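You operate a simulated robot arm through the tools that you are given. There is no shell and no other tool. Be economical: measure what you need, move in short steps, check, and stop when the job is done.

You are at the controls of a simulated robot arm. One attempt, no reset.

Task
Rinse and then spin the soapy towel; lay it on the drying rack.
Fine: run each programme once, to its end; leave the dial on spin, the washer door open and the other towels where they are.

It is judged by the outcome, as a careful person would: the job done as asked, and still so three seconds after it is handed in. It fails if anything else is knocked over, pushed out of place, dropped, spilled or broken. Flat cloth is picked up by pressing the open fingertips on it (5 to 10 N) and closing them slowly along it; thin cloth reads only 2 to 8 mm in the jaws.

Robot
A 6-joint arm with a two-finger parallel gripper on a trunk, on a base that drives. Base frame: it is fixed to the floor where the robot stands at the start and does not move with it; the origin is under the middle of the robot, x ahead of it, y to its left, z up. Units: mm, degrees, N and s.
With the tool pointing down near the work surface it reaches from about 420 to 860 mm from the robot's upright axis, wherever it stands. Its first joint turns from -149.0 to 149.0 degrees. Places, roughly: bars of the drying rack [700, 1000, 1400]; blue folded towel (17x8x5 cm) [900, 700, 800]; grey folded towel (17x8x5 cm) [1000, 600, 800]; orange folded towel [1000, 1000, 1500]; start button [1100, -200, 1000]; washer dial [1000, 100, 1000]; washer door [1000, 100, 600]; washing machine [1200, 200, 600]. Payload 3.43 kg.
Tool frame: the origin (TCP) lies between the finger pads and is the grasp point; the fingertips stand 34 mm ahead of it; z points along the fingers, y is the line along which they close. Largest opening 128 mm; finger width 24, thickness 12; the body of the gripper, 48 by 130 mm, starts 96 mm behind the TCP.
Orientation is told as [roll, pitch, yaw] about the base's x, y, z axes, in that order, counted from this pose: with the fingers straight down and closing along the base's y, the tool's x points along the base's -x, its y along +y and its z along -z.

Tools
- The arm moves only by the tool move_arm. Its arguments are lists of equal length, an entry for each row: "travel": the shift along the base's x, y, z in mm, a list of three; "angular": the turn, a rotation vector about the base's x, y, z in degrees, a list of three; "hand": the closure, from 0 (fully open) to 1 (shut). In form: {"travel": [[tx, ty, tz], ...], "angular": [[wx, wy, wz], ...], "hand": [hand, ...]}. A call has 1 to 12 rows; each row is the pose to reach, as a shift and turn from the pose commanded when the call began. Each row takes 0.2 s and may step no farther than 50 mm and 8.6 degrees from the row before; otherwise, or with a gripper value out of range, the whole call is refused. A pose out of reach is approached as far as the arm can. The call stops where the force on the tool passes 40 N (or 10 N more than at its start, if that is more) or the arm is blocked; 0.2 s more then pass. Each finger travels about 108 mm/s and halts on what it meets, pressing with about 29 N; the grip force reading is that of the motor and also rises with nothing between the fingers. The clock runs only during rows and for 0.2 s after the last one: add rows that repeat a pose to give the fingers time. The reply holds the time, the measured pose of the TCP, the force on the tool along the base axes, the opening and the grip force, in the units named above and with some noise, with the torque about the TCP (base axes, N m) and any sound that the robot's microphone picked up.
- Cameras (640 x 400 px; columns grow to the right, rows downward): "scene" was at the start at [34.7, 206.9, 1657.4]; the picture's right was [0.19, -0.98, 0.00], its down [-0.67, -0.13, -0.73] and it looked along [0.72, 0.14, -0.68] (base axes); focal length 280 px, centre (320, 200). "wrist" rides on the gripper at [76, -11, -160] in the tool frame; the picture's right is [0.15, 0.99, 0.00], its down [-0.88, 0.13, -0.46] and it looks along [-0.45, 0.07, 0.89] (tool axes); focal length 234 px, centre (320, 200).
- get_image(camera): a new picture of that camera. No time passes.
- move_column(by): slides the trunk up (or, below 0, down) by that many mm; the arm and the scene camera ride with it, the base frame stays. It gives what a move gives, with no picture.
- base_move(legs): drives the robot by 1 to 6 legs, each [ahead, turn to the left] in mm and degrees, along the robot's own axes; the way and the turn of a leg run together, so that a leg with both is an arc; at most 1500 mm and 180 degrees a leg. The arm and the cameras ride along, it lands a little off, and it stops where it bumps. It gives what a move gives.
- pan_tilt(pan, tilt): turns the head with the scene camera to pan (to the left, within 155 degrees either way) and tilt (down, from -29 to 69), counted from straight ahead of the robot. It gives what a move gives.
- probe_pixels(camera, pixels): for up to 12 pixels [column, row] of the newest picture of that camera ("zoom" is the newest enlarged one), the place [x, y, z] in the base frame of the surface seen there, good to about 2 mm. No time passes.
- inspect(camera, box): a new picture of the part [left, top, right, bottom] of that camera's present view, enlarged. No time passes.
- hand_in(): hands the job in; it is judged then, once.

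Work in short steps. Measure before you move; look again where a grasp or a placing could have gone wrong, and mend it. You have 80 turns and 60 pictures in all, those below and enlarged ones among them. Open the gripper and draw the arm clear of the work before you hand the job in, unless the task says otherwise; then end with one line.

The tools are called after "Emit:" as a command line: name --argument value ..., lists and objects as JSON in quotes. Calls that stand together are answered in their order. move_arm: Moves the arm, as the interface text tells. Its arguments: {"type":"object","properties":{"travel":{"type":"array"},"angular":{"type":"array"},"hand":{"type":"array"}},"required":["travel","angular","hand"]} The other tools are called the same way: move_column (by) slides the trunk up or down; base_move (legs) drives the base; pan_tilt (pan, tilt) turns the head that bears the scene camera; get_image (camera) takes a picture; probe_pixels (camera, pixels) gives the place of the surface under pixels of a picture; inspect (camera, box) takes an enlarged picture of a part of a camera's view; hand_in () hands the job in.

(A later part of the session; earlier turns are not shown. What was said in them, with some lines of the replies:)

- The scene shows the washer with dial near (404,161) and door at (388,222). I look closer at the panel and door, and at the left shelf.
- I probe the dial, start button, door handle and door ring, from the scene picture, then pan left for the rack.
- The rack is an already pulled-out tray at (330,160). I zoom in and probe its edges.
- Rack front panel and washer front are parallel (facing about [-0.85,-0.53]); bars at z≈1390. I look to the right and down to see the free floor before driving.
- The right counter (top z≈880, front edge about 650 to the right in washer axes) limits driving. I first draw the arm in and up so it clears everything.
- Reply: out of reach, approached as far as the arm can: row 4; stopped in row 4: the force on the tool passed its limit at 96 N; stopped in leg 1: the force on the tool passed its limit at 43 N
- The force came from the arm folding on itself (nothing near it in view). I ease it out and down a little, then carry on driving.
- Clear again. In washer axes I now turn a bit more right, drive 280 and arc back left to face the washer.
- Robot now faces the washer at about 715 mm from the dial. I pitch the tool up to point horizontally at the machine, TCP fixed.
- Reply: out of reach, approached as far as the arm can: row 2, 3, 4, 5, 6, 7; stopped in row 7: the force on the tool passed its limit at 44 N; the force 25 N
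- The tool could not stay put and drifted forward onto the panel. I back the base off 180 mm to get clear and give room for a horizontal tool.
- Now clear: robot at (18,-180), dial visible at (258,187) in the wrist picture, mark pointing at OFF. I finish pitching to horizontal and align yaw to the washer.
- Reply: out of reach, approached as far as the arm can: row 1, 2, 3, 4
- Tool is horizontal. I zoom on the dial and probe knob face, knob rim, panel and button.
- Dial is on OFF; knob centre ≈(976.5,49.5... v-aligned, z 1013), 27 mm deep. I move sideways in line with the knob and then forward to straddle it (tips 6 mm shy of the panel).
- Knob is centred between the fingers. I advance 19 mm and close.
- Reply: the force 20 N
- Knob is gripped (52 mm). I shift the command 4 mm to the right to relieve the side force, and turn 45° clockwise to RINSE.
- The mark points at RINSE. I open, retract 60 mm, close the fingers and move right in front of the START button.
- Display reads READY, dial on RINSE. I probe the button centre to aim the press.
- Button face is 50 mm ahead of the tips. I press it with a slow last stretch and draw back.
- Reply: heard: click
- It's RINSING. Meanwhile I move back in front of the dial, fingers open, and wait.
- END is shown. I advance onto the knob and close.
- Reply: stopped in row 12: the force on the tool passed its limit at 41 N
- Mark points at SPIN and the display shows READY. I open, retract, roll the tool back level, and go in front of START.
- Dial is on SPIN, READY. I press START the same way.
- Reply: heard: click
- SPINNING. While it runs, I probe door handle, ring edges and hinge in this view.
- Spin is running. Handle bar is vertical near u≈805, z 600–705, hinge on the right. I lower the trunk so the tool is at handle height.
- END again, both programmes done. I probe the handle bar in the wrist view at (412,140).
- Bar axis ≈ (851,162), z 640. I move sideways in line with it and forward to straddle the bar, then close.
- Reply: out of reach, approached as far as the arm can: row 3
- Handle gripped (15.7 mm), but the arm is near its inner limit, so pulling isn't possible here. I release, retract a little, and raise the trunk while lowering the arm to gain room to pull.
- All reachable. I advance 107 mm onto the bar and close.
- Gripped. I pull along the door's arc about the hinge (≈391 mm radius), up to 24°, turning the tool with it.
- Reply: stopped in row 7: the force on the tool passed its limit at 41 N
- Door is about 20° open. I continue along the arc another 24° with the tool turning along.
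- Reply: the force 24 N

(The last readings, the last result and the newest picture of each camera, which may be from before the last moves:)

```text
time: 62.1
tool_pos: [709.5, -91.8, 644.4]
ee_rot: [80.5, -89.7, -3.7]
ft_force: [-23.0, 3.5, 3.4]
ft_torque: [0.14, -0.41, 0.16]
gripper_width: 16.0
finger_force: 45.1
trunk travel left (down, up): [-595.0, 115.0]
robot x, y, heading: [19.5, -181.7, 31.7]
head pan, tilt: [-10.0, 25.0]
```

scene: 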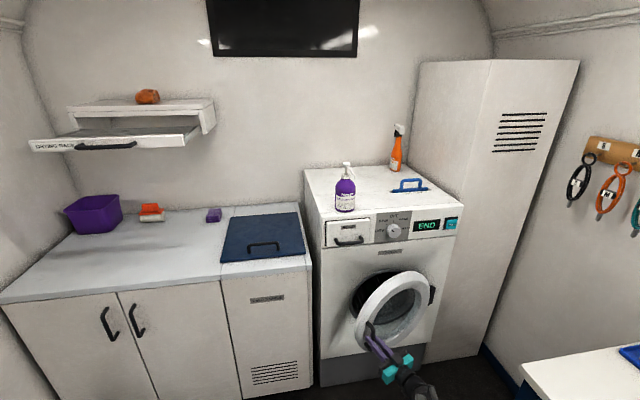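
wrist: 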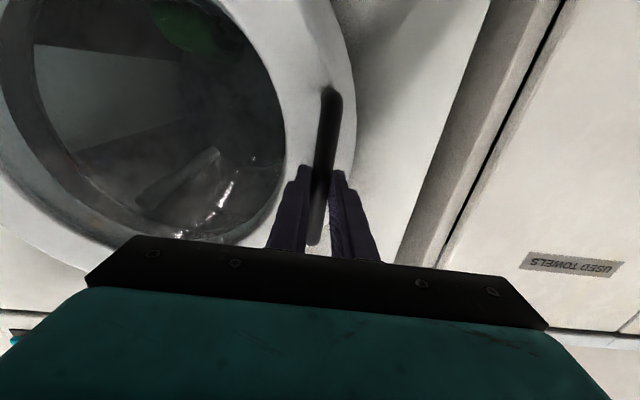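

Door ~44° open. I release, back out along the tool axis 110 mm, then turn the tool back to face the washer with fingers closing.

Emit:
move_arm --travel '[[0, 0, 0], [0, 0, 0], [-8, -34, 0], [-17, -73, 0], [-25, -107, 0], [-25, -107, 0], [-25, -107, 0], [-25, -107, 0], [-25, -107, 0], [-25, -107, 0], [-25, -107, 0]]' --angular '[[0, 0, 0], [0, 0, 0], [0, 0, 0], [0, 0, 0], [0, 0, 0], [0, 0, -8], [0, 0, -16], [0, 0, -24], [0, 0, -32], [0, 0, -40], [0, 0, -45]]' --hand '[0.6, 0.5, 0.5, 0.5, 0.5, 0.7, 1, 1, 1, 1, 1]'

Emit:
get_image --camera "scene"

```text
time: 63.4
tool_pos: [689.6, -96.9, 642.1]
ee_rot: [31.5, -89.3, 54.1]
ft_force: [30.0, -3.9, -9.7]
ft_torque: [-0.51, 0.18, -0.57]
gripper_width: 56.7
finger_force: 16.0
trunk travel left (down, up): [-595.0, 115.0]
robot x, y, heading: [19.6, -179.2, 32.2]
head pan, tilt: [-10.0, 25.0]
stopped in row 6: the arm was blocked; the commanded pose is now the measured one
```

```text
28 pictures are left
```

scene: 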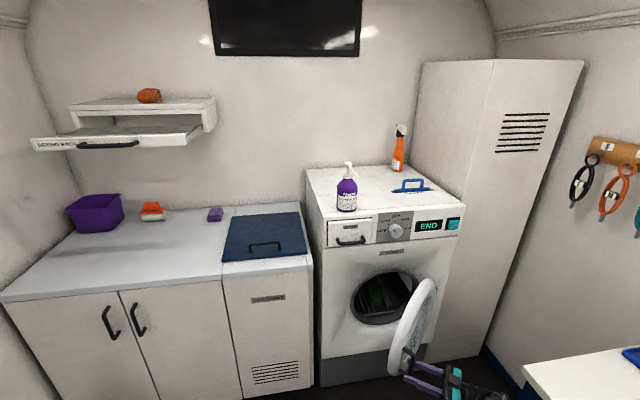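

The arm was blocked. I look down with the scene camera and through the wrist camera to see by what.

Emit:
pan_tilt --pan -25 --tilt 60

Emit:
get_image --camera "scene"

Emit:
get_image --camera "wrist"

```text
time: 64.4
tool_pos: [689.3, -97.2, 644.2]
ee_rot: [30.5, -89.4, 55.2]
ft_force: [34.1, -3.8, -3.1]
ft_torque: [-0.18, -0.01, -0.62]
gripper_width: 57.2
finger_force: 17.1
trunk travel left (down, up): [-595.0, 115.0]
robot x, y, heading: [17.6, -180.4, 31.9]
head pan, tilt: [-25.0, 60.0]
```

```text
27 pictures are left
```

scene: 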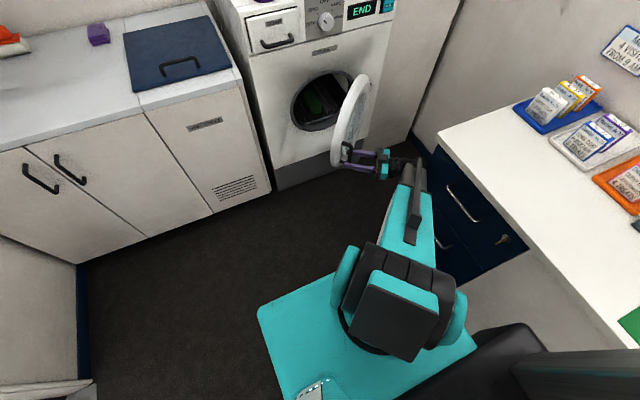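

```text
26 pictures are left
```

wrist: 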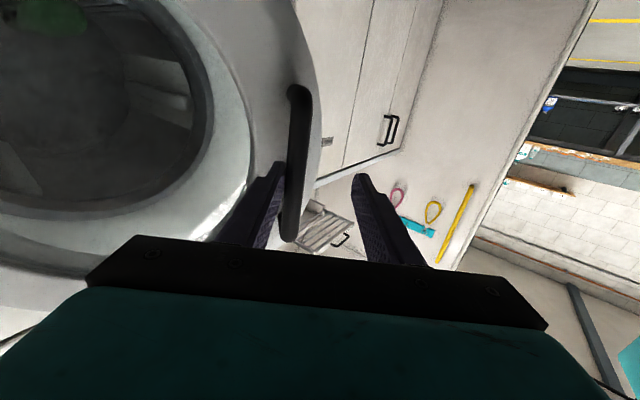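

The tool is still straddling the bar; the wrist/forearm is up against the right counter corner, so it cannot back out here. I shift +x to centre the bar, regrip, and swing the door back to about 30° where there is room.

Emit:
move_arm --travel '[[12, 0, 0], [20, 0, 0], [20, 0, 0], [20, 0, 0], [20, 0, 0]]' --angular '[[0, 0, 0], [0, 0, -4], [0, 0, -6], [0, 0, -6], [0, 0, -6]]' --hand '[0.55, 0.6, 0.8, 1, 1]'

```text
time: 65.6
tool_pos: [709.2, -96.7, 645.1]
ee_rot: [35.7, -89.7, 44.9]
ft_force: [-22.5, 3.3, 0.1]
ft_torque: [-0.66, -0.19, 0.47]
gripper_width: 15.6
finger_force: 44.6
trunk travel left (down, up): [-595.0, 115.0]
robot x, y, heading: [14.9, -178.9, 32.0]
head pan, tilt: [-25.0, 60.0]
```

Regripped. I swing the door back about 18° along its arc.

Emit:
move_arm --travel '[[-4, 0, 0], [0, 31, 0], [6, 61.4, 0], [14.5, 91, 0], [25.5, 120.5, 0], [25.5, 120.5, 0]]' --angular '[[0, 0, 0], [0, 0, -5.5], [0, 0, -10.5], [0, 0, -15.5], [0, 0, -20.5], [0, 0, -20.5]]' --hand '[1, 1, 1, 1, 1, 1]'

```text
time: 67.0
tool_pos: [736.2, 16.1, 644.0]
ee_rot: [90.0, -89.6, -31.1]
ft_force: [25.1, -12.8, 7.3]
ft_torque: [-0.69, -0.37, -0.63]
gripper_width: 15.6
finger_force: 45.5
trunk travel left (down, up): [-595.0, 115.0]
robot x, y, heading: [17.0, -183.9, 31.9]
head pan, tilt: [-25.0, 60.0]
```

Door at ~27°. I open the fingers and back out 90 mm along the tool axis.

Emit:
move_arm --travel '[[3, -2, 0], [3, -2, 0], [-14, -28, 0], [-32, -58, 0], [-44, -79, 0]]' --angular '[[0, 0, 0], [0, 0, 0], [0, 0, 0], [0, 0, 0], [0, 0, 0]]' --hand '[0.6, 0.4, 0.4, 0.4, 0.4]'

Emit:
get_image --camera "wrist"

```text
time: 68.2
tool_pos: [689.9, -61.7, 646.3]
ee_rot: [83.4, -89.7, -24.2]
ft_force: [1.3, 0.8, 0.1]
ft_torque: [0.03, 0.0, 0.02]
gripper_width: 77.0
finger_force: 0.1
trunk travel left (down, up): [-595.0, 115.0]
robot x, y, heading: [20.7, -177.3, 31.9]
head pan, tilt: [-25.0, 60.0]
```

```text
25 pictures are left
```

wrist: 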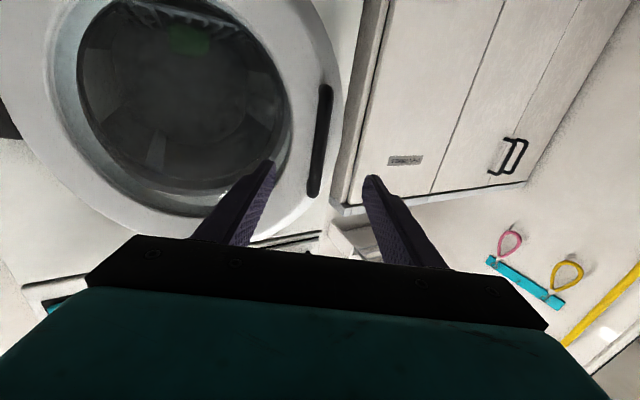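

Out of the handle. I turn the tool toward the washer, slide left past the door's edge, then forward into the gap.

Emit:
move_arm --travel '[[-24.7, 39.7, 0], [-49.4, 79.4, 0], [-74, 119, 0], [-98.7, 158.8, 0], [-98.7, 158.8, 0], [-59, 183, 0], [-19, 208, 0], [20, 233, 0], [60, 257.5, 0], [60, 257.5, 0]]' --angular '[[0, 0, -6.8], [0, 0, -13.5], [0, 0, -20.2], [0, 0, -27], [0, 0, -27], [0, 0, -27], [0, 0, -27], [0, 0, -27], [0, 0, -27], [0, 0, -27]]' --hand '[0.6, 0.8, 1, 1, 1, 1, 1, 1, 1, 1]'

Emit:
get_image --camera "scene"

```text
time: 70.4
tool_pos: [755.4, 182.9, 642.4]
ee_rot: [51.2, -89.6, -17.8]
ft_force: [-0.7, -0.7, -0.1]
ft_torque: [0.0, -0.02, -0.03]
gripper_width: 0.0
finger_force: 28.6
out of reach, approached as far as the arm can: row 4, 5, 6, 7, 8, 9, 10
trunk travel left (down, up): [-595.0, 115.0]
robot x, y, heading: [21.6, -178.1, 31.6]
head pan, tilt: [-25.0, 60.0]
```

```text
24 pictures are left
```

scene: 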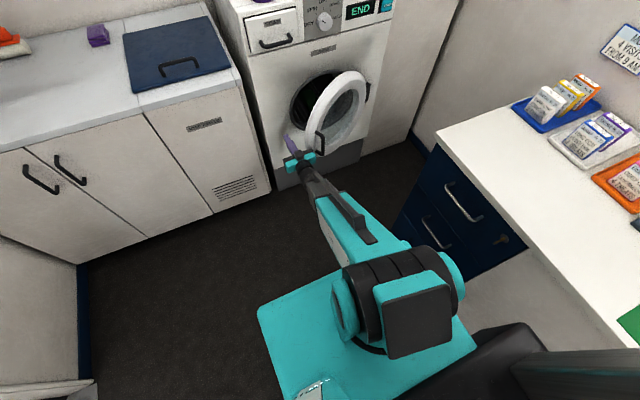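

Fingers are in the gap left of the door's edge. I sweep right to push the door wide open from inside.

Emit:
move_arm --travel '[[20, -32, 0], [42, -67, 0], [63, -102, 0], [84, -136, 0], [106, -170, 0], [127, -204, 0], [148, -238, 0], [169, -272, 0], [190, -306, 0], [190, -306, 0]]' --angular '[[0, 0, 0], [0, 0, 0], [0, 0, 0], [0, 0, 0], [0, 0, 0], [0, 0, 0], [0, 0, 0], [0, 0, 0], [0, 0, 0], [0, 0, 0]]' --hand '[1, 1, 1, 1, 1, 1, 1, 1, 1, 1]'

Emit:
get_image --camera "scene"

```text
time: 70.9
tool_pos: [779.0, 143.4, 642.8]
ee_rot: [-116.6, -89.8, 150.2]
ft_force: [-4.7, 2.9, 1.5]
ft_torque: [-0.02, 0.03, -0.17]
gripper_width: 0.1
finger_force: 28.9
trunk travel left (down, up): [-595.0, 115.0]
robot x, y, heading: [20.3, -181.3, 32.0]
head pan, tilt: [-25.0, 60.0]
stopped in row 2: the force on the tool passed its limit at 66 N (the readings are from after the stop); the commanded pose is now the measured one
```

```text
23 pictures are left
```

scene: 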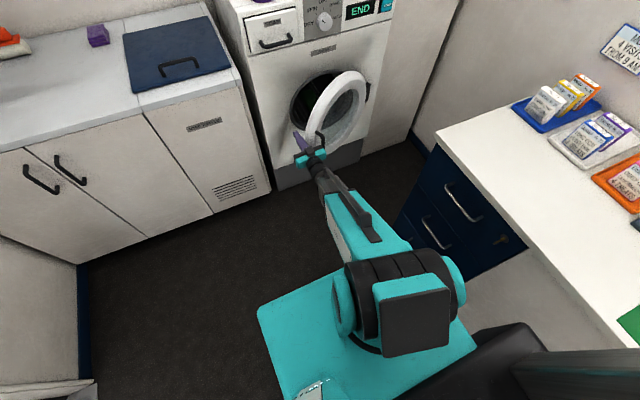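

It touched the door edge/handle too briskly. I push on slowly, in the direction the door swings.

Emit:
move_arm --travel '[[6, -9, 0], [11, -18, 0], [13, -29, 0], [16, -42, 0], [18, -55, 0], [20, -68, 0], [22, -81, 0], [24, -94, 0], [26, -107, 0], [28, -120, 0], [30, -133, 0], [32, -146, 0]]' --angular '[[0, 0, 0], [0, 0, 0], [0, 0, 0], [0, 0, 0], [0, 0, 0], [0, 0, 0], [0, 0, 0], [0, 0, 0], [0, 0, 0], [0, 0, 0], [0, 0, 0], [0, 0, 0]]' --hand '[1, 1, 1, 1, 1, 1, 1, 1, 1, 1, 1, 1]'

Emit:
get_image --camera "scene"

```text
time: 71.3
tool_pos: [778.5, 143.2, 643.3]
ee_rot: [-105.4, -89.4, 140.0]
ft_force: [-8.5, 6.3, 3.9]
ft_torque: [-0.08, 0.09, -0.37]
gripper_width: 0.0
finger_force: 29.2
trunk travel left (down, up): [-595.0, 115.0]
robot x, y, heading: [22.0, -181.7, 32.1]
head pan, tilt: [-25.0, 60.0]
stopped in row 2: the force on the tool passed its limit at 49 N (the readings are from after the stop); the commanded pose is now the measured one
```

```text
22 pictures are left
```

scene: 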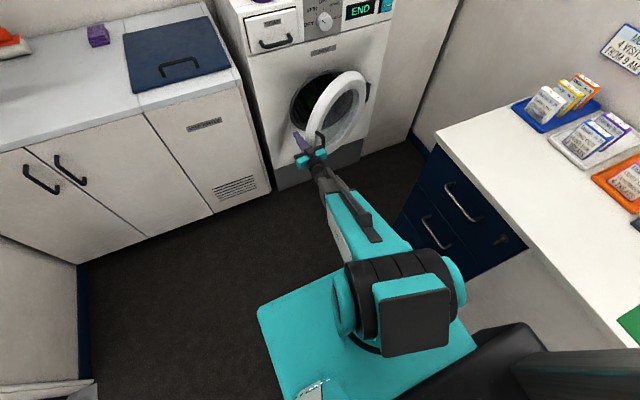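

Blocked again without the door moving. I zoom in on the contact.

Emit:
inspect --camera "scene" --box '[270, 60, 398, 200]'

Emit:
get_image --camera "wrist"

```text
2.86 times, centred on (334, 130) of scene
```

zoom: 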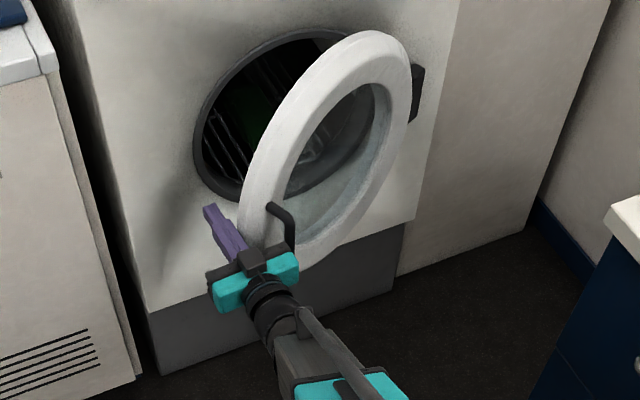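

```text
20 pictures are left
```

wrist: 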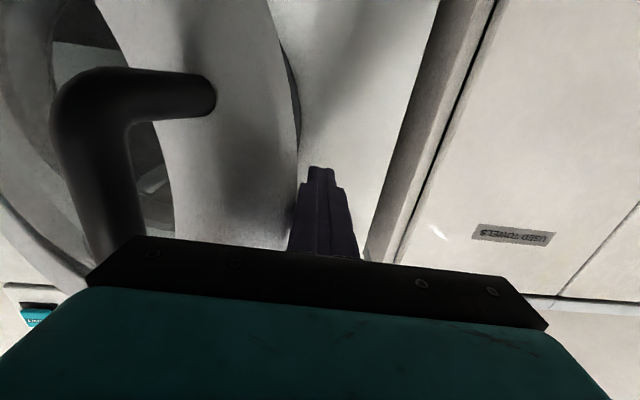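

The door is at ~45° and the wide gripper body hits the handle and ring from outside. I back off left/out and roll the tool 90° so its slim side faces the door.

Emit:
move_arm --travel '[[-20, 20, 0], [-40, 35, 0], [-40, 35, 0], [-40, 35, 0], [-40, 35, 0], [-40, 35, 0], [-40, 35, 0], [-40, 35, 0], [-40, 35, 0], [-40, 35, 0], [-40, 35, 0], [-40, 35, 0]]' --angular '[[0, 0, 0], [7, 4.4, 0], [14, 8.7, 0], [21, 13.1, 0], [28, 17.4, 0], [35, 21.8, 0], [42, 26.1, 0], [49, 30.5, 0], [56, 34.8, 0], [63, 39.2, 0], [70, 43.5, 0], [76.4, 47.5, 0]]' --hand '[1, 1, 1, 1, 1, 1, 1, 1, 1, 1, 1, 1]'

```text
time: 73.9
tool_pos: [745.8, 163.2, 642.1]
ee_rot: [92.4, -0.4, -57.2]
ft_force: [0.2, 0.1, 0.2]
ft_torque: [-0.01, 0.03, 0.02]
gripper_width: 0.0
finger_force: 28.9
out of reach, approached as far as the arm can: row 9, 10, 11, 12
trunk travel left (down, up): [-595.0, 115.0]
robot x, y, heading: [21.8, -180.1, 32.0]
head pan, tilt: [-25.0, 60.0]
```

Rolled. Now I yaw the tool 25° to the right so the fingers reach behind the door, and begin pushing right slowly.

Emit:
move_arm --travel '[[14, -13, 0], [28, -26, 0], [42, -40, 0], [56, -53, 0], [66, -70, 0], [77, -87, 0], [87, -104, 0], [98, -121, 0], [108, -138, 0], [119, -155, 0], [130, -172, 0], [140, -189, 0]]' --angular '[[0, 0, -6.3], [0, 0, -12.5], [0, 0, -18.8], [0, 0, -25], [0, 0, -25], [0, 0, -25], [0, 0, -25], [0, 0, -25], [0, 0, -25], [0, 0, -25], [0, 0, -25], [0, 0, -25]]' --hand '[1, 1, 1, 1, 1, 1, 1, 1, 1, 1, 1, 1]'

Emit:
inspect --camera "scene" --box '[230, 60, 422, 200]'

```text
time: 74.6
tool_pos: [766.1, 128.9, 646.0]
ee_rot: [91.8, -1.2, -59.8]
ft_force: [-2.4, 1.2, 1.5]
ft_torque: [0.01, 0.05, -0.08]
gripper_width: 0.0
finger_force: 29.3
out of reach, approached as far as the arm can: row 1, 2, 3
trunk travel left (down, up): [-595.0, 115.0]
robot x, y, heading: [20.6, -181.2, 32.1]
head pan, tilt: [-25.0, 60.0]
stopped in row 3: the force on the tool passed its limit at 70 N (the readings are from after the stop); the commanded pose is now the measured one
```

```text
2.86 times, centred on (326, 130) of scene
```

zoom: 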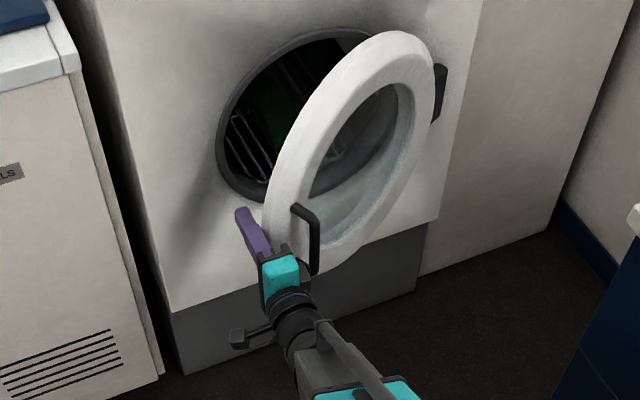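

The tool can't yaw further right here, but the slim side now lies inside the door. I back off slightly, go 75 mm deeper and push right in small steps.

Emit:
move_arm --travel '[[-10, 16, 0], [24, 37, 0], [56, 57, 0], [61, 48, 0], [65, 41, 0], [69, 34, 0], [73, 27, 0], [77, 20, 0], [81, 13, 0], [85, 6, 0], [89, -1, 0], [93, -8, 0]]' --angular '[[0, 0, 0], [0, 0, 0], [0, 0, 0], [0, 0, 0], [0, 0, 0], [0, 0, 0], [0, 0, 0], [0, 0, 0], [0, 0, 0], [0, 0, 0], [0, 0, 0], [0, 0, 0]]' --hand '[1, 1, 1, 1, 1, 1, 1, 1, 1, 1, 1, 1]'

```text
time: 75.8
tool_pos: [826.5, 179.0, 645.6]
ee_rot: [91.9, -1.5, -58.5]
ft_force: [-5.5, 5.9, 1.6]
ft_torque: [-0.03, 0.12, -0.52]
gripper_width: 0.1
finger_force: 28.9
out of reach, approached as far as the arm can: row 1, 2, 3
trunk travel left (down, up): [-595.0, 115.0]
robot x, y, heading: [23.2, -180.2, 32.2]
head pan, tilt: [-25.0, 60.0]
stopped in row 5: the force on the tool passed its limit at 47 N (the readings are from after the stop); the commanded pose is now the measured one
```

Pushing sideways has poor leverage on the door. Instead I'll hook the door from inside with the tool pointing down: retract, raise 250 mm and pitch the tool downwards.

Emit:
move_arm --travel '[[-42, -20, 0], [-85, -45, 0], [-90, -50, 48], [-90, -50, 96], [-90, -50, 144], [-90, -50, 192], [-90, -50, 240], [-90, -50, 250], [-90, -50, 250], [-90, -50, 250], [-90, -50, 250], [-90, -50, 250]]' --angular '[[0, 0, 0], [0, 0, 0], [-4.5, 7.2, 0], [-9, 14.4, 0], [-13.5, 21.6, 0], [-18, 28.8, 0], [-22.5, 36, 0], [-27, 43.2, 0], [-31.5, 50.4, 0], [-36, 57.6, 0], [-40.5, 64.8, 0], [-45, 72, 0]]' --hand '[1, 1, 1, 1, 1, 1, 1, 1, 1, 1, 1, 1]'

Emit:
get_image --camera "scene"

```text
time: 78.4
tool_pos: [738.1, 128.0, 895.7]
ee_rot: [6.7, -1.0, -56.7]
ft_force: [-0.4, 0.1, 0.8]
ft_torque: [0.0, -0.01, 0.03]
gripper_width: 0.0
finger_force: 29.1
trunk travel left (down, up): [-595.0, 115.0]
robot x, y, heading: [22.2, -183.3, 32.1]
head pan, tilt: [-25.0, 60.0]
```

```text
18 pictures are left
```

scene: 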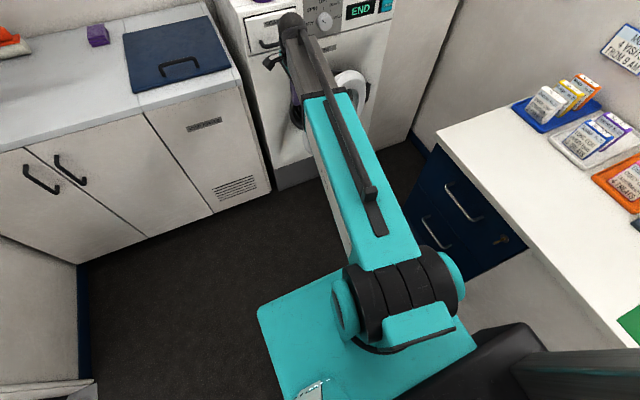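

Tool points down at z 896. I look with the wrist camera to locate the door edge.

Emit:
get_image --camera "wrist"

```text
17 pictures are left
```

wrist: 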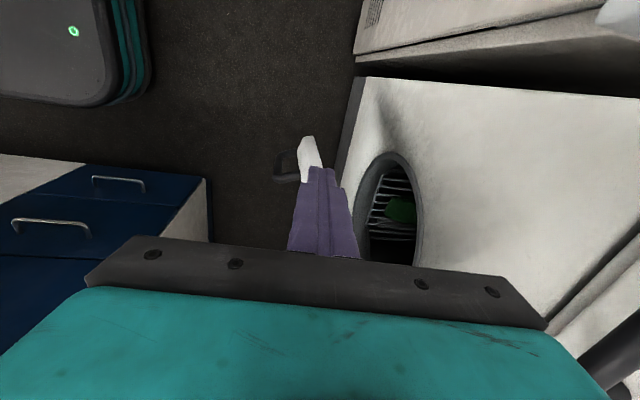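

Emit:
probe_pixels --camera "wrist" --pixels '[[303, 138], [310, 138], [309, 155], [319, 162], [302, 178], [279, 165], [400, 208], [408, 205], [376, 190], [421, 220], [396, 153], [390, 195]]'

```text
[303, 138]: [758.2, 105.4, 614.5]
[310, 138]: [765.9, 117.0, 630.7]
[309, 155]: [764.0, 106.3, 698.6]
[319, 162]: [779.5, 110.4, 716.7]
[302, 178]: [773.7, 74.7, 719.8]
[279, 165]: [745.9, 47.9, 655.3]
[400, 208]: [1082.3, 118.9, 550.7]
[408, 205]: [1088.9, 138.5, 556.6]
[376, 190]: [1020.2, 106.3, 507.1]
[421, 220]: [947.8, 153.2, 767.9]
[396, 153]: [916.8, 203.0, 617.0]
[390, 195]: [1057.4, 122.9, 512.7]
```

Door tip is at ≈(766,117), about 22° open, with ~170 mm gap. I move above the gap and lower the fingers behind the door edge.

Emit:
move_arm --travel '[[35, -3, 0], [70, -5, 0], [102, -18, 0], [102, -18, -45], [102, -18, -90], [102, -18, -135], [102, -18, -181], [102, -18, -181]]' --angular '[[0, 0, 0], [0, 0, 0], [0, 0, 0], [0, 0, 0], [0, 0, 0], [0, 0, 0], [0, 0, 0], [0, 0, 0]]' --hand '[1, 1, 1, 1, 1, 1, 1, 1]'

```text
time: 80.2
tool_pos: [839.2, 111.8, 713.5]
ee_rot: [7.0, -0.9, -56.5]
ft_force: [-0.5, 0.2, 0.1]
ft_torque: [0.01, -0.05, 0.01]
gripper_width: 0.0
finger_force: 29.1
trunk travel left (down, up): [-595.0, 115.0]
robot x, y, heading: [18.4, -180.1, 32.1]
head pan, tilt: [-25.0, 60.0]
```

Fingers are behind the door without contact. I pull along the door's arc.

Emit:
move_arm --travel '[[-16.1, -19.2, 0], [-30.9, -39.3, 0], [-44.1, -60.5, 0], [-55.9, -82.4, 0], [-66, -105.3, 0], [-74.7, -128.7, 0], [-81.6, -152.6, 0], [-86.8, -177, 0], [-90.3, -201.7, 0], [-92.2, -226.6, 0], [-92.2, -251.6, 0], [-90.5, -276.5, 0]]' --angular '[[0, 0, 0], [0, 0, 0], [0, 0, 0], [0, 0, 0], [0, 0, 0], [0, 0, 0], [0, 0, 0], [0, 0, 0], [0, 0, 0], [0, 0, 0], [0, 0, 0], [0, 0, 0]]' --hand '[1, 1, 1, 1, 1, 1, 1, 1, 1, 1, 1, 1]'

```text
time: 82.8
tool_pos: [749.4, -167.7, 713.4]
ee_rot: [6.9, -0.8, -56.6]
ft_force: [1.0, -0.3, -0.2]
ft_torque: [0.02, 0.02, 0.01]
gripper_width: 0.1
finger_force: 29.3
trunk travel left (down, up): [-595.0, 115.0]
robot x, y, heading: [18.1, -181.9, 32.1]
head pan, tilt: [-25.0, 60.0]
```

The door follows freely. I continue the arc to about 95–100° open.

Emit:
move_arm --travel '[[3.4, -24.7, 0], [8.6, -49.2, 0], [15.4, -73.2, 0], [23.9, -96.7, 0], [34, -119.4, 0], [45.6, -141.5, 0], [58.8, -162.7, 0], [73.5, -183, 0]]' --angular '[[0, 0, 0], [0, 0, 0], [0, 0, 0], [0, 0, 0], [0, 0, 0], [0, 0, 0], [0, 0, 0], [0, 0, 0]]' --hand '[1, 1, 1, 1, 1, 1, 1, 1]'

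Emit:
pan_tilt --pan -10 --tilt 45

Emit:
get_image --camera "scene"

```text
time: 84.6
tool_pos: [820.0, -349.5, 713.4]
ee_rot: [6.9, -0.9, -56.6]
ft_force: [0.8, -0.2, 0.9]
ft_torque: [0.03, 0.01, 0.04]
gripper_width: 0.0
finger_force: 29.3
trunk travel left (down, up): [-595.0, 115.0]
robot x, y, heading: [17.1, -176.2, 32.0]
head pan, tilt: [-25.0, 60.0]
```

```text
time: 85.4
tool_pos: [818.8, -349.6, 714.1]
ee_rot: [6.8, -0.9, -56.5]
ft_force: [0.6, 0.4, 0.4]
ft_torque: [-0.03, 0.0, 0.0]
gripper_width: 0.0
finger_force: 29.0
trunk travel left (down, up): [-595.0, 115.0]
robot x, y, heading: [21.6, -181.1, 32.1]
head pan, tilt: [-10.0, 45.0]
```

```text
16 pictures are left
```

scene: 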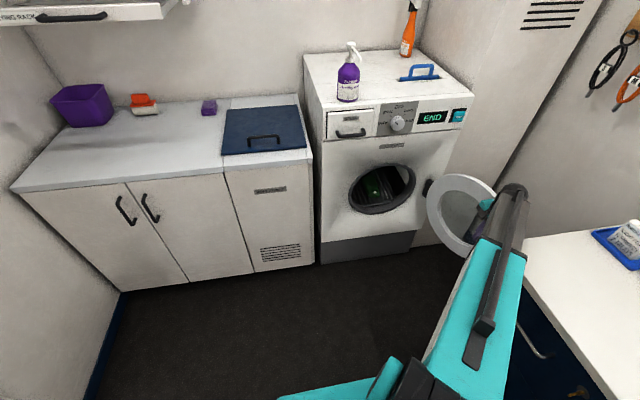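

The door is wide open. I zoom into the drum and probe the opening and the green towel.

Emit:
inspect --camera "scene" --box '[340, 155, 424, 220]'

Emit:
probe_pixels --camera "zoom" --pixels '[[270, 260], [340, 220], [220, 290], [300, 300], [400, 250], [60, 200], [560, 170], [300, 80], [380, 300], [250, 220]]'

```text
6.15 times, centred on (382, 188) of scene
```

zoom: 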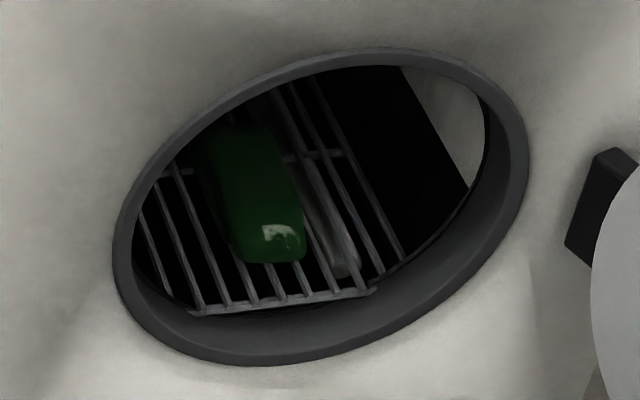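

```text
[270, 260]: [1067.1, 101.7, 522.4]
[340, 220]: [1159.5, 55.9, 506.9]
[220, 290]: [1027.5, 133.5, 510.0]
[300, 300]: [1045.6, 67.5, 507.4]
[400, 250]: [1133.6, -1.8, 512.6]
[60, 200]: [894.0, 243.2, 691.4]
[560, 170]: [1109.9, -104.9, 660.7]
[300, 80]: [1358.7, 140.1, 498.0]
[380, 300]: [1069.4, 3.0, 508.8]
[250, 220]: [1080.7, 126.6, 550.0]
```

Emit:
probe_pixels --camera "zoom" --pixels '[[270, 230], [235, 235], [300, 220], [240, 180], [215, 160], [275, 160], [240, 140], [230, 130], [300, 200], [225, 215], [320, 330], [360, 60]]'

```text
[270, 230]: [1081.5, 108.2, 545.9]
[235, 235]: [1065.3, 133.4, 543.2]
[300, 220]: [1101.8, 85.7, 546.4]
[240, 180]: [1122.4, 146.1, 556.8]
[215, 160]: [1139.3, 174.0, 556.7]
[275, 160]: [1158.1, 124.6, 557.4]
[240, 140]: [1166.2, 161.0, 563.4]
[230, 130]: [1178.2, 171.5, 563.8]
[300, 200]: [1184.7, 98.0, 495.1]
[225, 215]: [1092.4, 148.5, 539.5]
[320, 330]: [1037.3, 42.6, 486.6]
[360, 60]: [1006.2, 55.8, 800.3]
```

The towel lies in the drum: u≈960–1130, 75 mm wide, top z≈550, on bars at z 508. I leave the door to the left, raise and yaw the tool +90° for the grip orientation.

Emit:
move_arm --travel '[[-18, 34, 0], [-30, 66, 20], [-40, 106, 40], [-45, 146, 60], [-50, 186, 80], [-55, 226, 100], [-60, 260, 120], [-60, 267, 136], [-60, 267, 136], [-60, 267, 136], [-60, 267, 136]]' --angular '[[0, 0, 0], [0, 0, 8.5], [0, 0, 17], [0, 0, 25.5], [0, 0, 34], [0, 0, 42.5], [0, 0, 51], [0, 0, 59.5], [0, 0, 68], [0, 0, 76.5], [0, 0, 85]]' --hand '[1, 1, 1, 1, 1, 1, 1, 1, 0.5, 0.2, 0.14]'

```text
time: 87.8
tool_pos: [763.0, -82.7, 850.7]
ee_rot: [6.9, -0.9, 28.6]
ft_force: [-0.2, 0.6, -0.4]
ft_torque: [-0.05, -0.01, -0.02]
gripper_width: 110.2
finger_force: 0.0
trunk travel left (down, up): [-595.0, 115.0]
robot x, y, heading: [18.7, -181.1, 32.1]
head pan, tilt: [-10.0, 45.0]
```

I correct the small lean of the tool first, then pitch it to horizontal.

Emit:
move_arm --travel '[[0, 0, 0], [0, 0, 0]]' --angular '[[-5.9, -3.6, 3.3], [-5.9, -3.6, 3.3]]' --hand '[0.14, 0.14]'

Emit:
move_arm --travel '[[0, 0, 0], [0, 0, 0], [0, 0, 0], [0, 0, 0], [0, 0, 0], [0, 0, 0], [0, 0, 0], [0, 0, 0], [0, 0, 0], [0, 0, 0], [0, 0, 0]]' --angular '[[4.3, -6.9, 0], [8.6, -13.8, 0], [12.9, -20.7, 0], [17.2, -27.6, 0], [21.5, -34.5, 0], [25.8, -41.4, 0], [30.1, -48.3, 0], [34.4, -55.2, 0], [38.7, -62.1, 0], [43, -69, 0], [47, -75.6, 0]]' --hand '[0.14, 0.14, 0.14, 0.14, 0.14, 0.14, 0.14, 0.14, 0.14, 0.14, 0.14]'

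```text
time: 88.4
tool_pos: [762.4, -82.1, 851.1]
ee_rot: [-0.1, -1.1, 31.8]
ft_force: [0.5, 0.3, 0.6]
ft_torque: [-0.04, 0.0, -0.04]
gripper_width: 110.0
finger_force: 0.1
trunk travel left (down, up): [-595.0, 115.0]
robot x, y, heading: [21.5, -179.2, 32.1]
head pan, tilt: [-10.0, 45.0]
```

```text
time: 90.8
tool_pos: [761.4, -82.9, 849.3]
ee_rot: [172.5, -89.9, -140.6]
ft_force: [-0.2, 0.0, -0.9]
ft_torque: [0.02, 0.04, 0.03]
gripper_width: 110.0
finger_force: 0.1
trunk travel left (down, up): [-595.0, 115.0]
robot x, y, heading: [23.0, -179.5, 32.1]
head pan, tilt: [-10.0, 45.0]
```

Tool is horizontal and aligned. I lower the trunk 300 mm and drive 150 mm forward.

Emit:
move_column --by -300

Emit:
base_move --legs '[[140, 0]]'

Emit:
get_image --camera "wrist"

```text
time: 93.8
tool_pos: [761.5, -82.9, 550.5]
ee_rot: [154.1, -89.9, -122.4]
ft_force: [0.5, -0.2, 0.5]
ft_torque: [0.01, -0.03, -0.01]
gripper_width: 110.3
finger_force: 0.0
trunk travel left (down, up): [-295.0, 415.0]
robot x, y, heading: [19.0, -181.5, 32.3]
head pan, tilt: [-10.0, 45.0]
```

```text
time: 95.2
tool_pos: [881.9, -8.1, 549.8]
ee_rot: [156.5, -89.8, -124.6]
ft_force: [0.4, 0.5, 0.0]
ft_torque: [0.01, 0.0, 0.0]
gripper_width: 110.2
finger_force: 0.1
trunk travel left (down, up): [-295.0, 415.0]
robot x, y, heading: [137.9, -110.6, 32.0]
head pan, tilt: [-10.0, 45.0]
```

```text
14 pictures are left
```

wrist: 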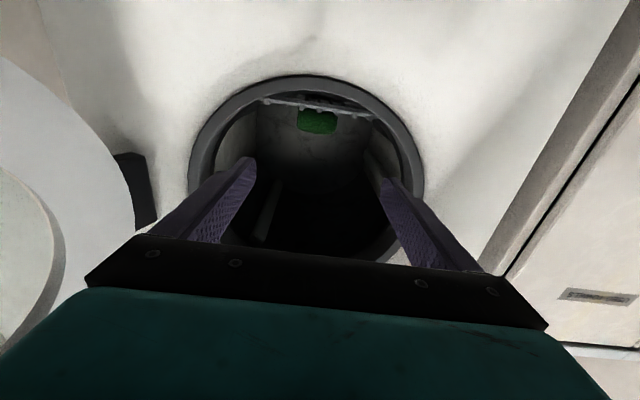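

Towel visible at (318,121) between the fingers. I probe its edges and the rim.

Emit:
probe_pixels --camera "wrist" --pixels '[[300, 122], [335, 124], [318, 112], [318, 130], [305, 128], [332, 115], [308, 80], [310, 102], [245, 100], [385, 115]]'

```text
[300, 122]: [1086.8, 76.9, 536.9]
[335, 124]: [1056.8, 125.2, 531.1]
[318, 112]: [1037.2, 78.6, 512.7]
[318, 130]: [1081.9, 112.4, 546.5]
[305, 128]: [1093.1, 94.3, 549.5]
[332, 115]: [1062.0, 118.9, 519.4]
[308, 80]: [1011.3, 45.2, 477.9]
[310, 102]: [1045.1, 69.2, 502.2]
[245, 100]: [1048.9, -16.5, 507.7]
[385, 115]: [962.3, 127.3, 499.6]
```

I centre on the towel (v −480, z 536) and advance 235 mm into the drum with fingers astride it.

Emit:
move_arm --travel '[[4, -6.4, -14], [44, 18, -14], [84, 43, -14], [124, 68, -14], [164, 93, -14], [185, 106, -14], [204, 118, -14], [204, 118, -14]]' --angular '[[0, 0, 0], [0, 0, 0], [0, 0, 0], [0, 0, 0], [0, 0, 0], [0, 0, 0], [0, 0, 0], [0, 0, 0]]' --hand '[0.14, 0.14, 0.14, 0.14, 0.14, 0.14, 0.14, 0.14]'

Emit:
get_image --camera "wrist"

```text
time: 97.0
tool_pos: [1085.0, 109.3, 535.4]
ee_rot: [148.6, -89.9, -116.7]
ft_force: [0.0, 0.3, 0.5]
ft_torque: [-0.05, 0.02, 0.01]
gripper_width: 110.5
finger_force: 0.1
trunk travel left (down, up): [-295.0, 415.0]
robot x, y, heading: [141.1, -110.4, 31.9]
head pan, tilt: [-10.0, 45.0]
```

```text
13 pictures are left
```

wrist: 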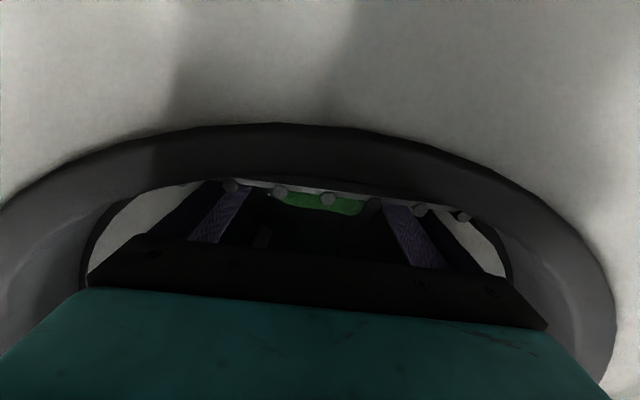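

In place with no contact; the towel is between the fingers. I close on it.

Emit:
move_arm --travel '[[0, 0, 0], [0, 0, 0], [0, 0, 0], [0, 0, 0], [0, 0, 0]]' --angular '[[0, 0, 0], [0, 0, 0], [0, 0, 0], [0, 0, 0], [0, 0, 0]]' --hand '[0.4, 0.7, 1, 1, 1]'

```text
time: 98.2
tool_pos: [1083.4, 108.0, 535.0]
ee_rot: [154.2, -89.9, -122.5]
ft_force: [-0.1, -0.1, 0.8]
ft_torque: [0.0, -0.1, -0.08]
gripper_width: 69.1
finger_force: 29.0
trunk travel left (down, up): [-295.0, 415.0]
robot x, y, heading: [139.5, -105.8, 31.8]
head pan, tilt: [-10.0, 45.0]
```

Gripped at 69 mm. I lift 18 mm and draw straight out of the drum.

Emit:
move_arm --travel '[[0, 0, 9], [0, 0, 18], [-30, -19, 18], [-68, -42, 18], [-106, -66, 18], [-144, -90, 18], [-182, -113, 18], [-195, -121, 18], [-195, -121, 18]]' --angular '[[0, 0, 0], [0, 0, 0], [0, 0, 0], [0, 0, 0], [0, 0, 0], [0, 0, 0], [0, 0, 0], [0, 0, 0], [0, 0, 0]]' --hand '[1, 1, 1, 1, 1, 1, 1, 1, 1]'

Emit:
base_move --legs '[[-260, 0]]'

Emit:
get_image --camera "scene"

```text
time: 100.2
tool_pos: [889.7, -8.3, 552.4]
ee_rot: [153.3, -90.0, -121.4]
ft_force: [-0.3, 0.5, -0.5]
ft_torque: [-0.04, 0.02, 0.0]
gripper_width: 68.9
finger_force: 28.7
trunk travel left (down, up): [-295.0, 415.0]
robot x, y, heading: [141.4, -109.6, 31.8]
head pan, tilt: [-10.0, 45.0]
```

```text
time: 102.2
tool_pos: [672.6, -144.1, 552.2]
ee_rot: [149.2, -89.9, -117.2]
ft_force: [0.3, -0.7, -0.7]
ft_torque: [-0.01, 0.03, 0.0]
gripper_width: 69.0
finger_force: 28.9
trunk travel left (down, up): [-295.0, 415.0]
robot x, y, heading: [-79.1, -245.2, 31.8]
head pan, tilt: [-10.0, 45.0]
```

```text
12 pictures are left
```

scene: 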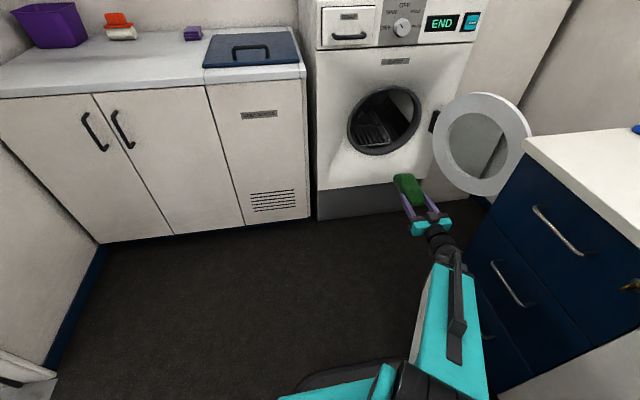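

Towel out and held; door stays open, END shown, drum empty. I now raise the trunk fully and lift the arm to above rack height.

Emit:
move_column --by 415

Emit:
move_arm --travel '[[0, 0, 48], [0, 0, 96], [0, 0, 144], [0, 0, 192], [0, 0, 240], [0, 0, 288], [0, 0, 336], [0, 0, 384], [0, 0, 432], [0, 0, 480], [0, 0, 500], [0, 0, 500]]' --angular '[[0, 0, 0], [0, 0, 0], [0, 0, 0], [0, 0, 0], [0, 0, 0], [0, 0, 0], [0, 0, 0], [0, 0, 0], [0, 0, 0], [0, 0, 0], [0, 0, 0], [0, 0, 0]]' --hand '[1, 1, 1, 1, 1, 1, 1, 1, 1, 1, 1, 1]'

```text
refused: 415 is not a number from -400 to 400
```

```text
time: 104.8
tool_pos: [675.4, -141.6, 1053.8]
ee_rot: [139.1, -89.9, -107.3]
ft_force: [0.3, -0.2, 0.1]
ft_torque: [-0.02, 0.04, 0.01]
gripper_width: 68.8
finger_force: 29.4
out of reach, approached as far as the arm can: row 3, 4, 5, 6, 7, 8
trunk travel left (down, up): [-295.0, 415.0]
robot x, y, heading: [-78.6, -241.7, 31.8]
head pan, tilt: [-10.0, 45.0]
```

The arm is up at 1054; now the trunk up 400.

Emit:
move_column --by 400

Emit:
base_move --legs '[[0, 18.5], [520, 0], [0, 21]]'

Emit:
pan_tilt --pan -5 --tilt 25

Emit:
get_image --camera "scene"

```text
time: 108.6
tool_pos: [676.6, -142.3, 1451.3]
ee_rot: [150.3, -89.9, -118.6]
ft_force: [-0.2, 0.0, 0.1]
ft_torque: [0.01, 0.04, -0.01]
gripper_width: 69.2
finger_force: 28.8
trunk travel left (down, up): [-695.0, 15.0]
robot x, y, heading: [-79.0, -241.0, 32.2]
head pan, tilt: [-10.0, 45.0]
```

```text
time: 114.8
tool_pos: [790.3, 711.3, 1453.6]
ee_rot: [165.9, -89.9, -95.7]
ft_force: [0.9, -0.3, -1.0]
ft_torque: [-0.05, 0.01, 0.03]
gripper_width: 69.0
finger_force: 28.9
trunk travel left (down, up): [-695.0, 15.0]
robot x, y, heading: [252.2, 165.2, 69.6]
head pan, tilt: [-10.0, 45.0]
```

```text
time: 115.6
tool_pos: [790.1, 710.9, 1451.7]
ee_rot: [162.2, -89.9, -92.0]
ft_force: [-0.1, 0.5, -0.7]
ft_torque: [-0.04, -0.01, 0.03]
gripper_width: 69.2
finger_force: 29.4
trunk travel left (down, up): [-695.0, 15.0]
robot x, y, heading: [254.7, 168.3, 70.0]
head pan, tilt: [-5.0, 25.0]
```

```text
11 pictures are left
```

scene: 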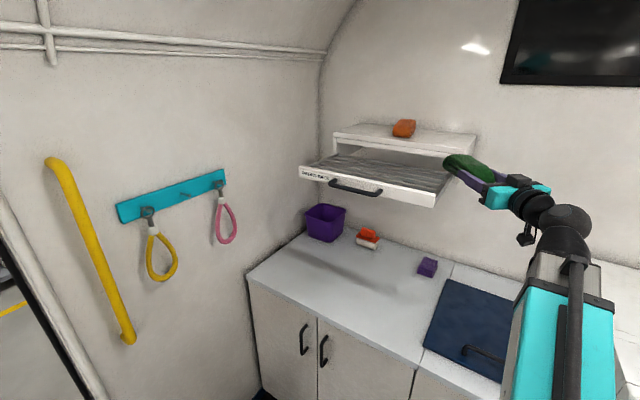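

The towel is right of the rack, just above it. I zoom and probe the rack's panel top, side rail and bars.

Emit:
inspect --camera "scene" --box '[296, 115, 486, 215]'

Emit:
probe_pixels --camera "zoom" --pixels '[[465, 265], [464, 285], [490, 225], [505, 195], [420, 230], [405, 212], [395, 195], [385, 178], [375, 165], [440, 245], [250, 190], [120, 185]]'

```text
3.37 times, centred on (391, 165) of scene
```

zoom: 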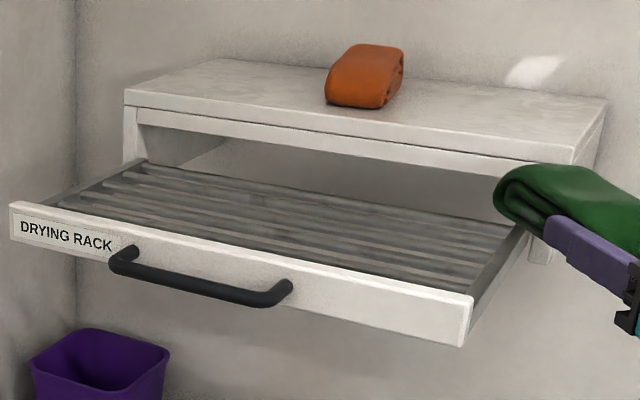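

```text
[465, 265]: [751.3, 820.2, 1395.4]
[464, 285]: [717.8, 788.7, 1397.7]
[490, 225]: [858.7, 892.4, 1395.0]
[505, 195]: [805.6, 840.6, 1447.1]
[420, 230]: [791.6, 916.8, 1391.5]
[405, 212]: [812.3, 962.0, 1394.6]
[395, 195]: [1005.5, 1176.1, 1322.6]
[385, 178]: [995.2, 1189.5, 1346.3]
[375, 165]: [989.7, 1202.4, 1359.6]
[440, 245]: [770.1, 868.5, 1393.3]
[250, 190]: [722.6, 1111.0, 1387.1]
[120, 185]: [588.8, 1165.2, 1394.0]
```

Bars lie at z≈1394, u 965–1200, rails at the same height. I raise 20 mm, yaw the tool to run parallel to the bars, and move the towel over the bars' right half.

Emit:
move_arm --travel '[[0, 0, 20], [0, 0, 20], [0, 0, 20], [0, 0, 20], [0, 0, 20], [0, 0, 20], [0, 0, 20], [-14, 39, 20], [-29, 79, 20], [-43, 118, 20], [-57.7, 157.2, 20], [-57.7, 157.2, 20]]' --angular '[[0, 0, 7.4], [0, 0, 14.8], [0, 0, 22.2], [0, 0, 29.5], [0, 0, 36.9], [0, 0, 44.3], [0, 0, 51.7], [0, 0, 51.7], [0, 0, 51.7], [0, 0, 51.7], [0, 0, 51.7], [0, 0, 51.7]]' --hand '[1, 1, 1, 1, 1, 1, 1, 1, 1, 1, 1, 1]'

Emit:
inspect --camera "scene" --box '[296, 115, 486, 215]'

```text
time: 118.2
tool_pos: [733.1, 868.6, 1468.5]
ee_rot: [159.4, -90.0, -37.4]
ft_force: [0.7, 0.2, -0.9]
ft_torque: [-0.01, -0.02, -0.01]
gripper_width: 69.1
finger_force: 29.2
trunk travel left (down, up): [-695.0, 15.0]
robot x, y, heading: [256.5, 170.1, 69.7]
head pan, tilt: [-5.0, 25.0]
```

```text
3.37 times, centred on (391, 165) of scene
```

zoom: 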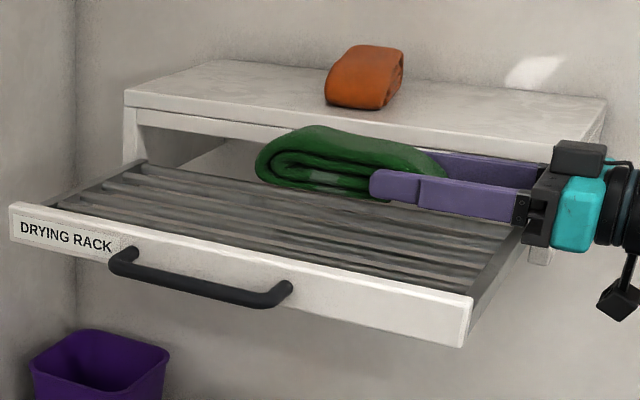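

The towel hovers squarely over the bars. I lower it in small steps until it rests.

Emit:
move_arm --travel '[[0, 0, -15], [0, 0, -27], [0, 0, -34], [0, 0, -38], [0, 0, -41], [0, 0, -43], [0, 0, -43]]' --angular '[[0, 0, 0], [0, 0, 0], [0, 0, 0], [0, 0, 0], [0, 0, 0], [0, 0, 0], [0, 0, 0]]' --hand '[1, 1, 1, 1, 1, 1, 1]'

Emit:
inspect --camera "scene" --box '[346, 130, 486, 215]'

```text
time: 119.8
tool_pos: [734.1, 869.0, 1429.0]
ee_rot: [159.9, -89.9, -37.9]
ft_force: [0.6, 0.8, -1.7]
ft_torque: [-0.02, -0.02, -0.02]
gripper_width: 68.9
finger_force: 28.6
trunk travel left (down, up): [-695.0, 15.0]
robot x, y, heading: [252.7, 164.0, 70.2]
head pan, tilt: [-5.0, 25.0]
```

```text
4.57 times, centred on (416, 172) of scene
```

zoom: 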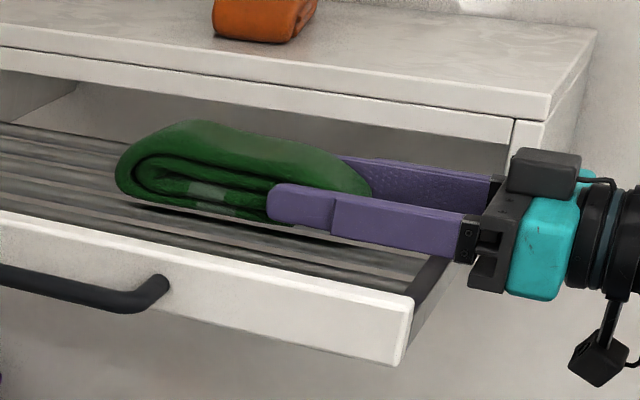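

Still a small gap under the towel. I lower a few more millimetres, watching the force.

Emit:
move_arm --travel '[[0, 0, -3], [0, 0, -5], [0, 0, -7], [0, 0, -7]]' --angular '[[0, 0, 0], [0, 0, 0], [0, 0, 0], [0, 0, 0]]' --hand '[1, 1, 1, 1]'

```text
time: 120.8
tool_pos: [733.0, 868.8, 1422.5]
ee_rot: [155.2, -90.0, -33.1]
ft_force: [1.2, 0.3, -0.8]
ft_torque: [0.0, -0.01, 0.01]
gripper_width: 69.1
finger_force: 28.8
trunk travel left (down, up): [-695.0, 15.0]
robot x, y, heading: [252.4, 167.3, 69.9]
head pan, tilt: [-5.0, 25.0]
```

Emit:
move_arm --travel '[[0, 0, -2], [0, 0, -4], [0, 0, -5], [0, 0, -5]]' --angular '[[0, 0, 0], [0, 0, 0], [0, 0, 0], [0, 0, 0]]' --hand '[1, 1, 1, 1]'

Emit:
inspect --camera "scene" --box '[346, 130, 486, 215]'

```text
time: 121.8
tool_pos: [732.8, 867.7, 1419.2]
ee_rot: [-178.7, -89.8, -59.3]
ft_force: [0.1, 2.0, 5.5]
ft_torque: [0.83, 0.43, -0.18]
gripper_width: 68.9
finger_force: 29.1
trunk travel left (down, up): [-695.0, 15.0]
robot x, y, heading: [257.1, 167.7, 69.8]
head pan, tilt: [-5.0, 25.0]
```

```text
4.57 times, centred on (416, 172) of scene
```

zoom: 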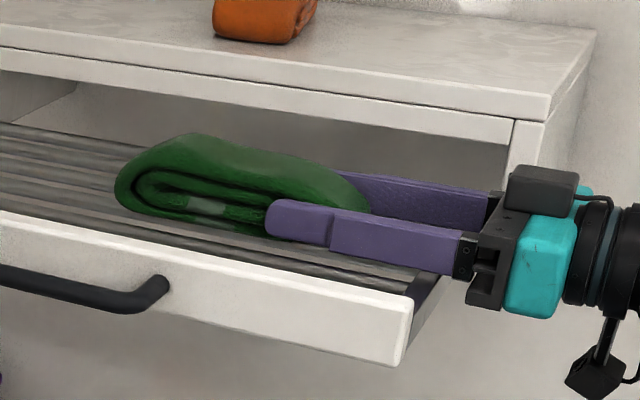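

The towel rests (5.5 N up). I open the fingers and withdraw straight back, away from the rack.

Emit:
move_arm --travel '[[0, 0, 1], [0, 0, 1], [0, 0, 1], [13, -21, 1], [32, -51, 1], [55, -89, 1], [80, -129, 1], [104, -168, 1], [120, -193, 1], [120, -193, 1]]' --angular '[[0, 0, 0], [0, 0, 0], [0, 0, 0], [0, 0, 0], [0, 0, 0], [0, 0, 0], [0, 0, 0], [0, 0, 0], [0, 0, 0], [0, 0, 0]]' --hand '[0.38, 0.25, 0.2, 0.2, 0.2, 0.2, 0.2, 0.2, 0.2, 0.2]'

Emit:
get_image --camera "scene"

Emit:
inspect --camera "scene" --box '[296, 115, 486, 215]'

```text
time: 124.0
tool_pos: [853.3, 674.7, 1417.1]
ee_rot: [162.8, -89.9, -40.8]
ft_force: [0.3, -0.4, -0.2]
ft_torque: [-0.01, -0.01, 0.04]
gripper_width: 102.3
finger_force: 0.1
trunk travel left (down, up): [-695.0, 15.0]
robot x, y, heading: [256.1, 170.5, 69.7]
head pan, tilt: [-5.0, 25.0]
```

```text
6 pictures are left
```

scene: 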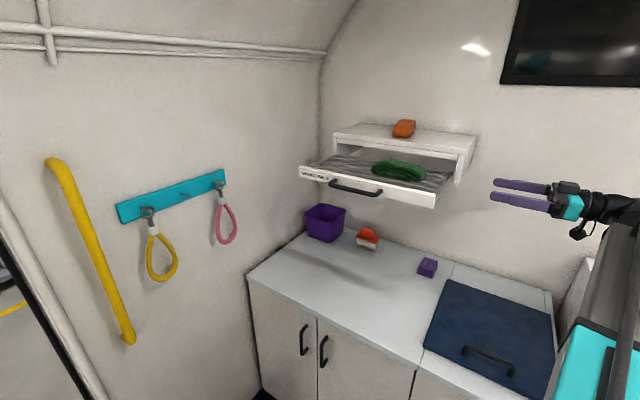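

```text
3.37 times, centred on (391, 165) of scene
```

zoom: 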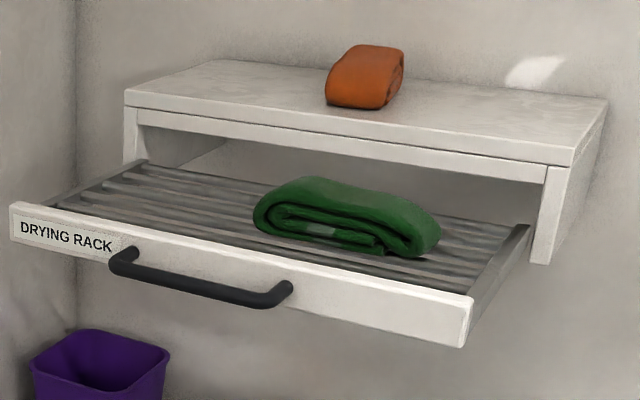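

The towel lies on the bars; the orange towel is untouched. A last look at the washer's dial and door.

Emit:
pan_tilt --pan -75 --tilt 45

Emit:
get_image --camera "scene"

```text
time: 125.4
tool_pos: [853.5, 675.6, 1415.9]
ee_rot: [160.4, -89.8, -38.5]
ft_force: [1.0, 0.3, -0.9]
ft_torque: [0.01, 0.03, -0.01]
gripper_width: 102.6
finger_force: 0.0
trunk travel left (down, up): [-695.0, 15.0]
robot x, y, heading: [253.9, 172.5, 69.9]
head pan, tilt: [-75.0, 45.0]
```

```text
4 pictures are left
```

scene: 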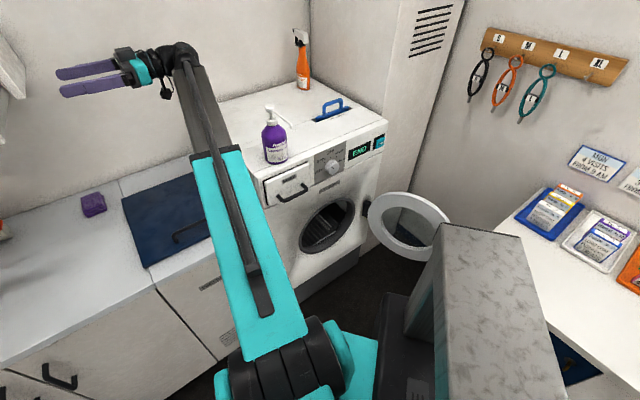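

Door open, display END, dial left on spin, nothing disturbed, the gripper open and clear. I hand in.

Emit:
hand_in

```text
The job is handed in.
```

The soapy green towel was rinsed and then spun, each programme run once to END, and it now lies folded on the drying rack; the dial is on spin, the washer door is open, and I did not touch the other towels.
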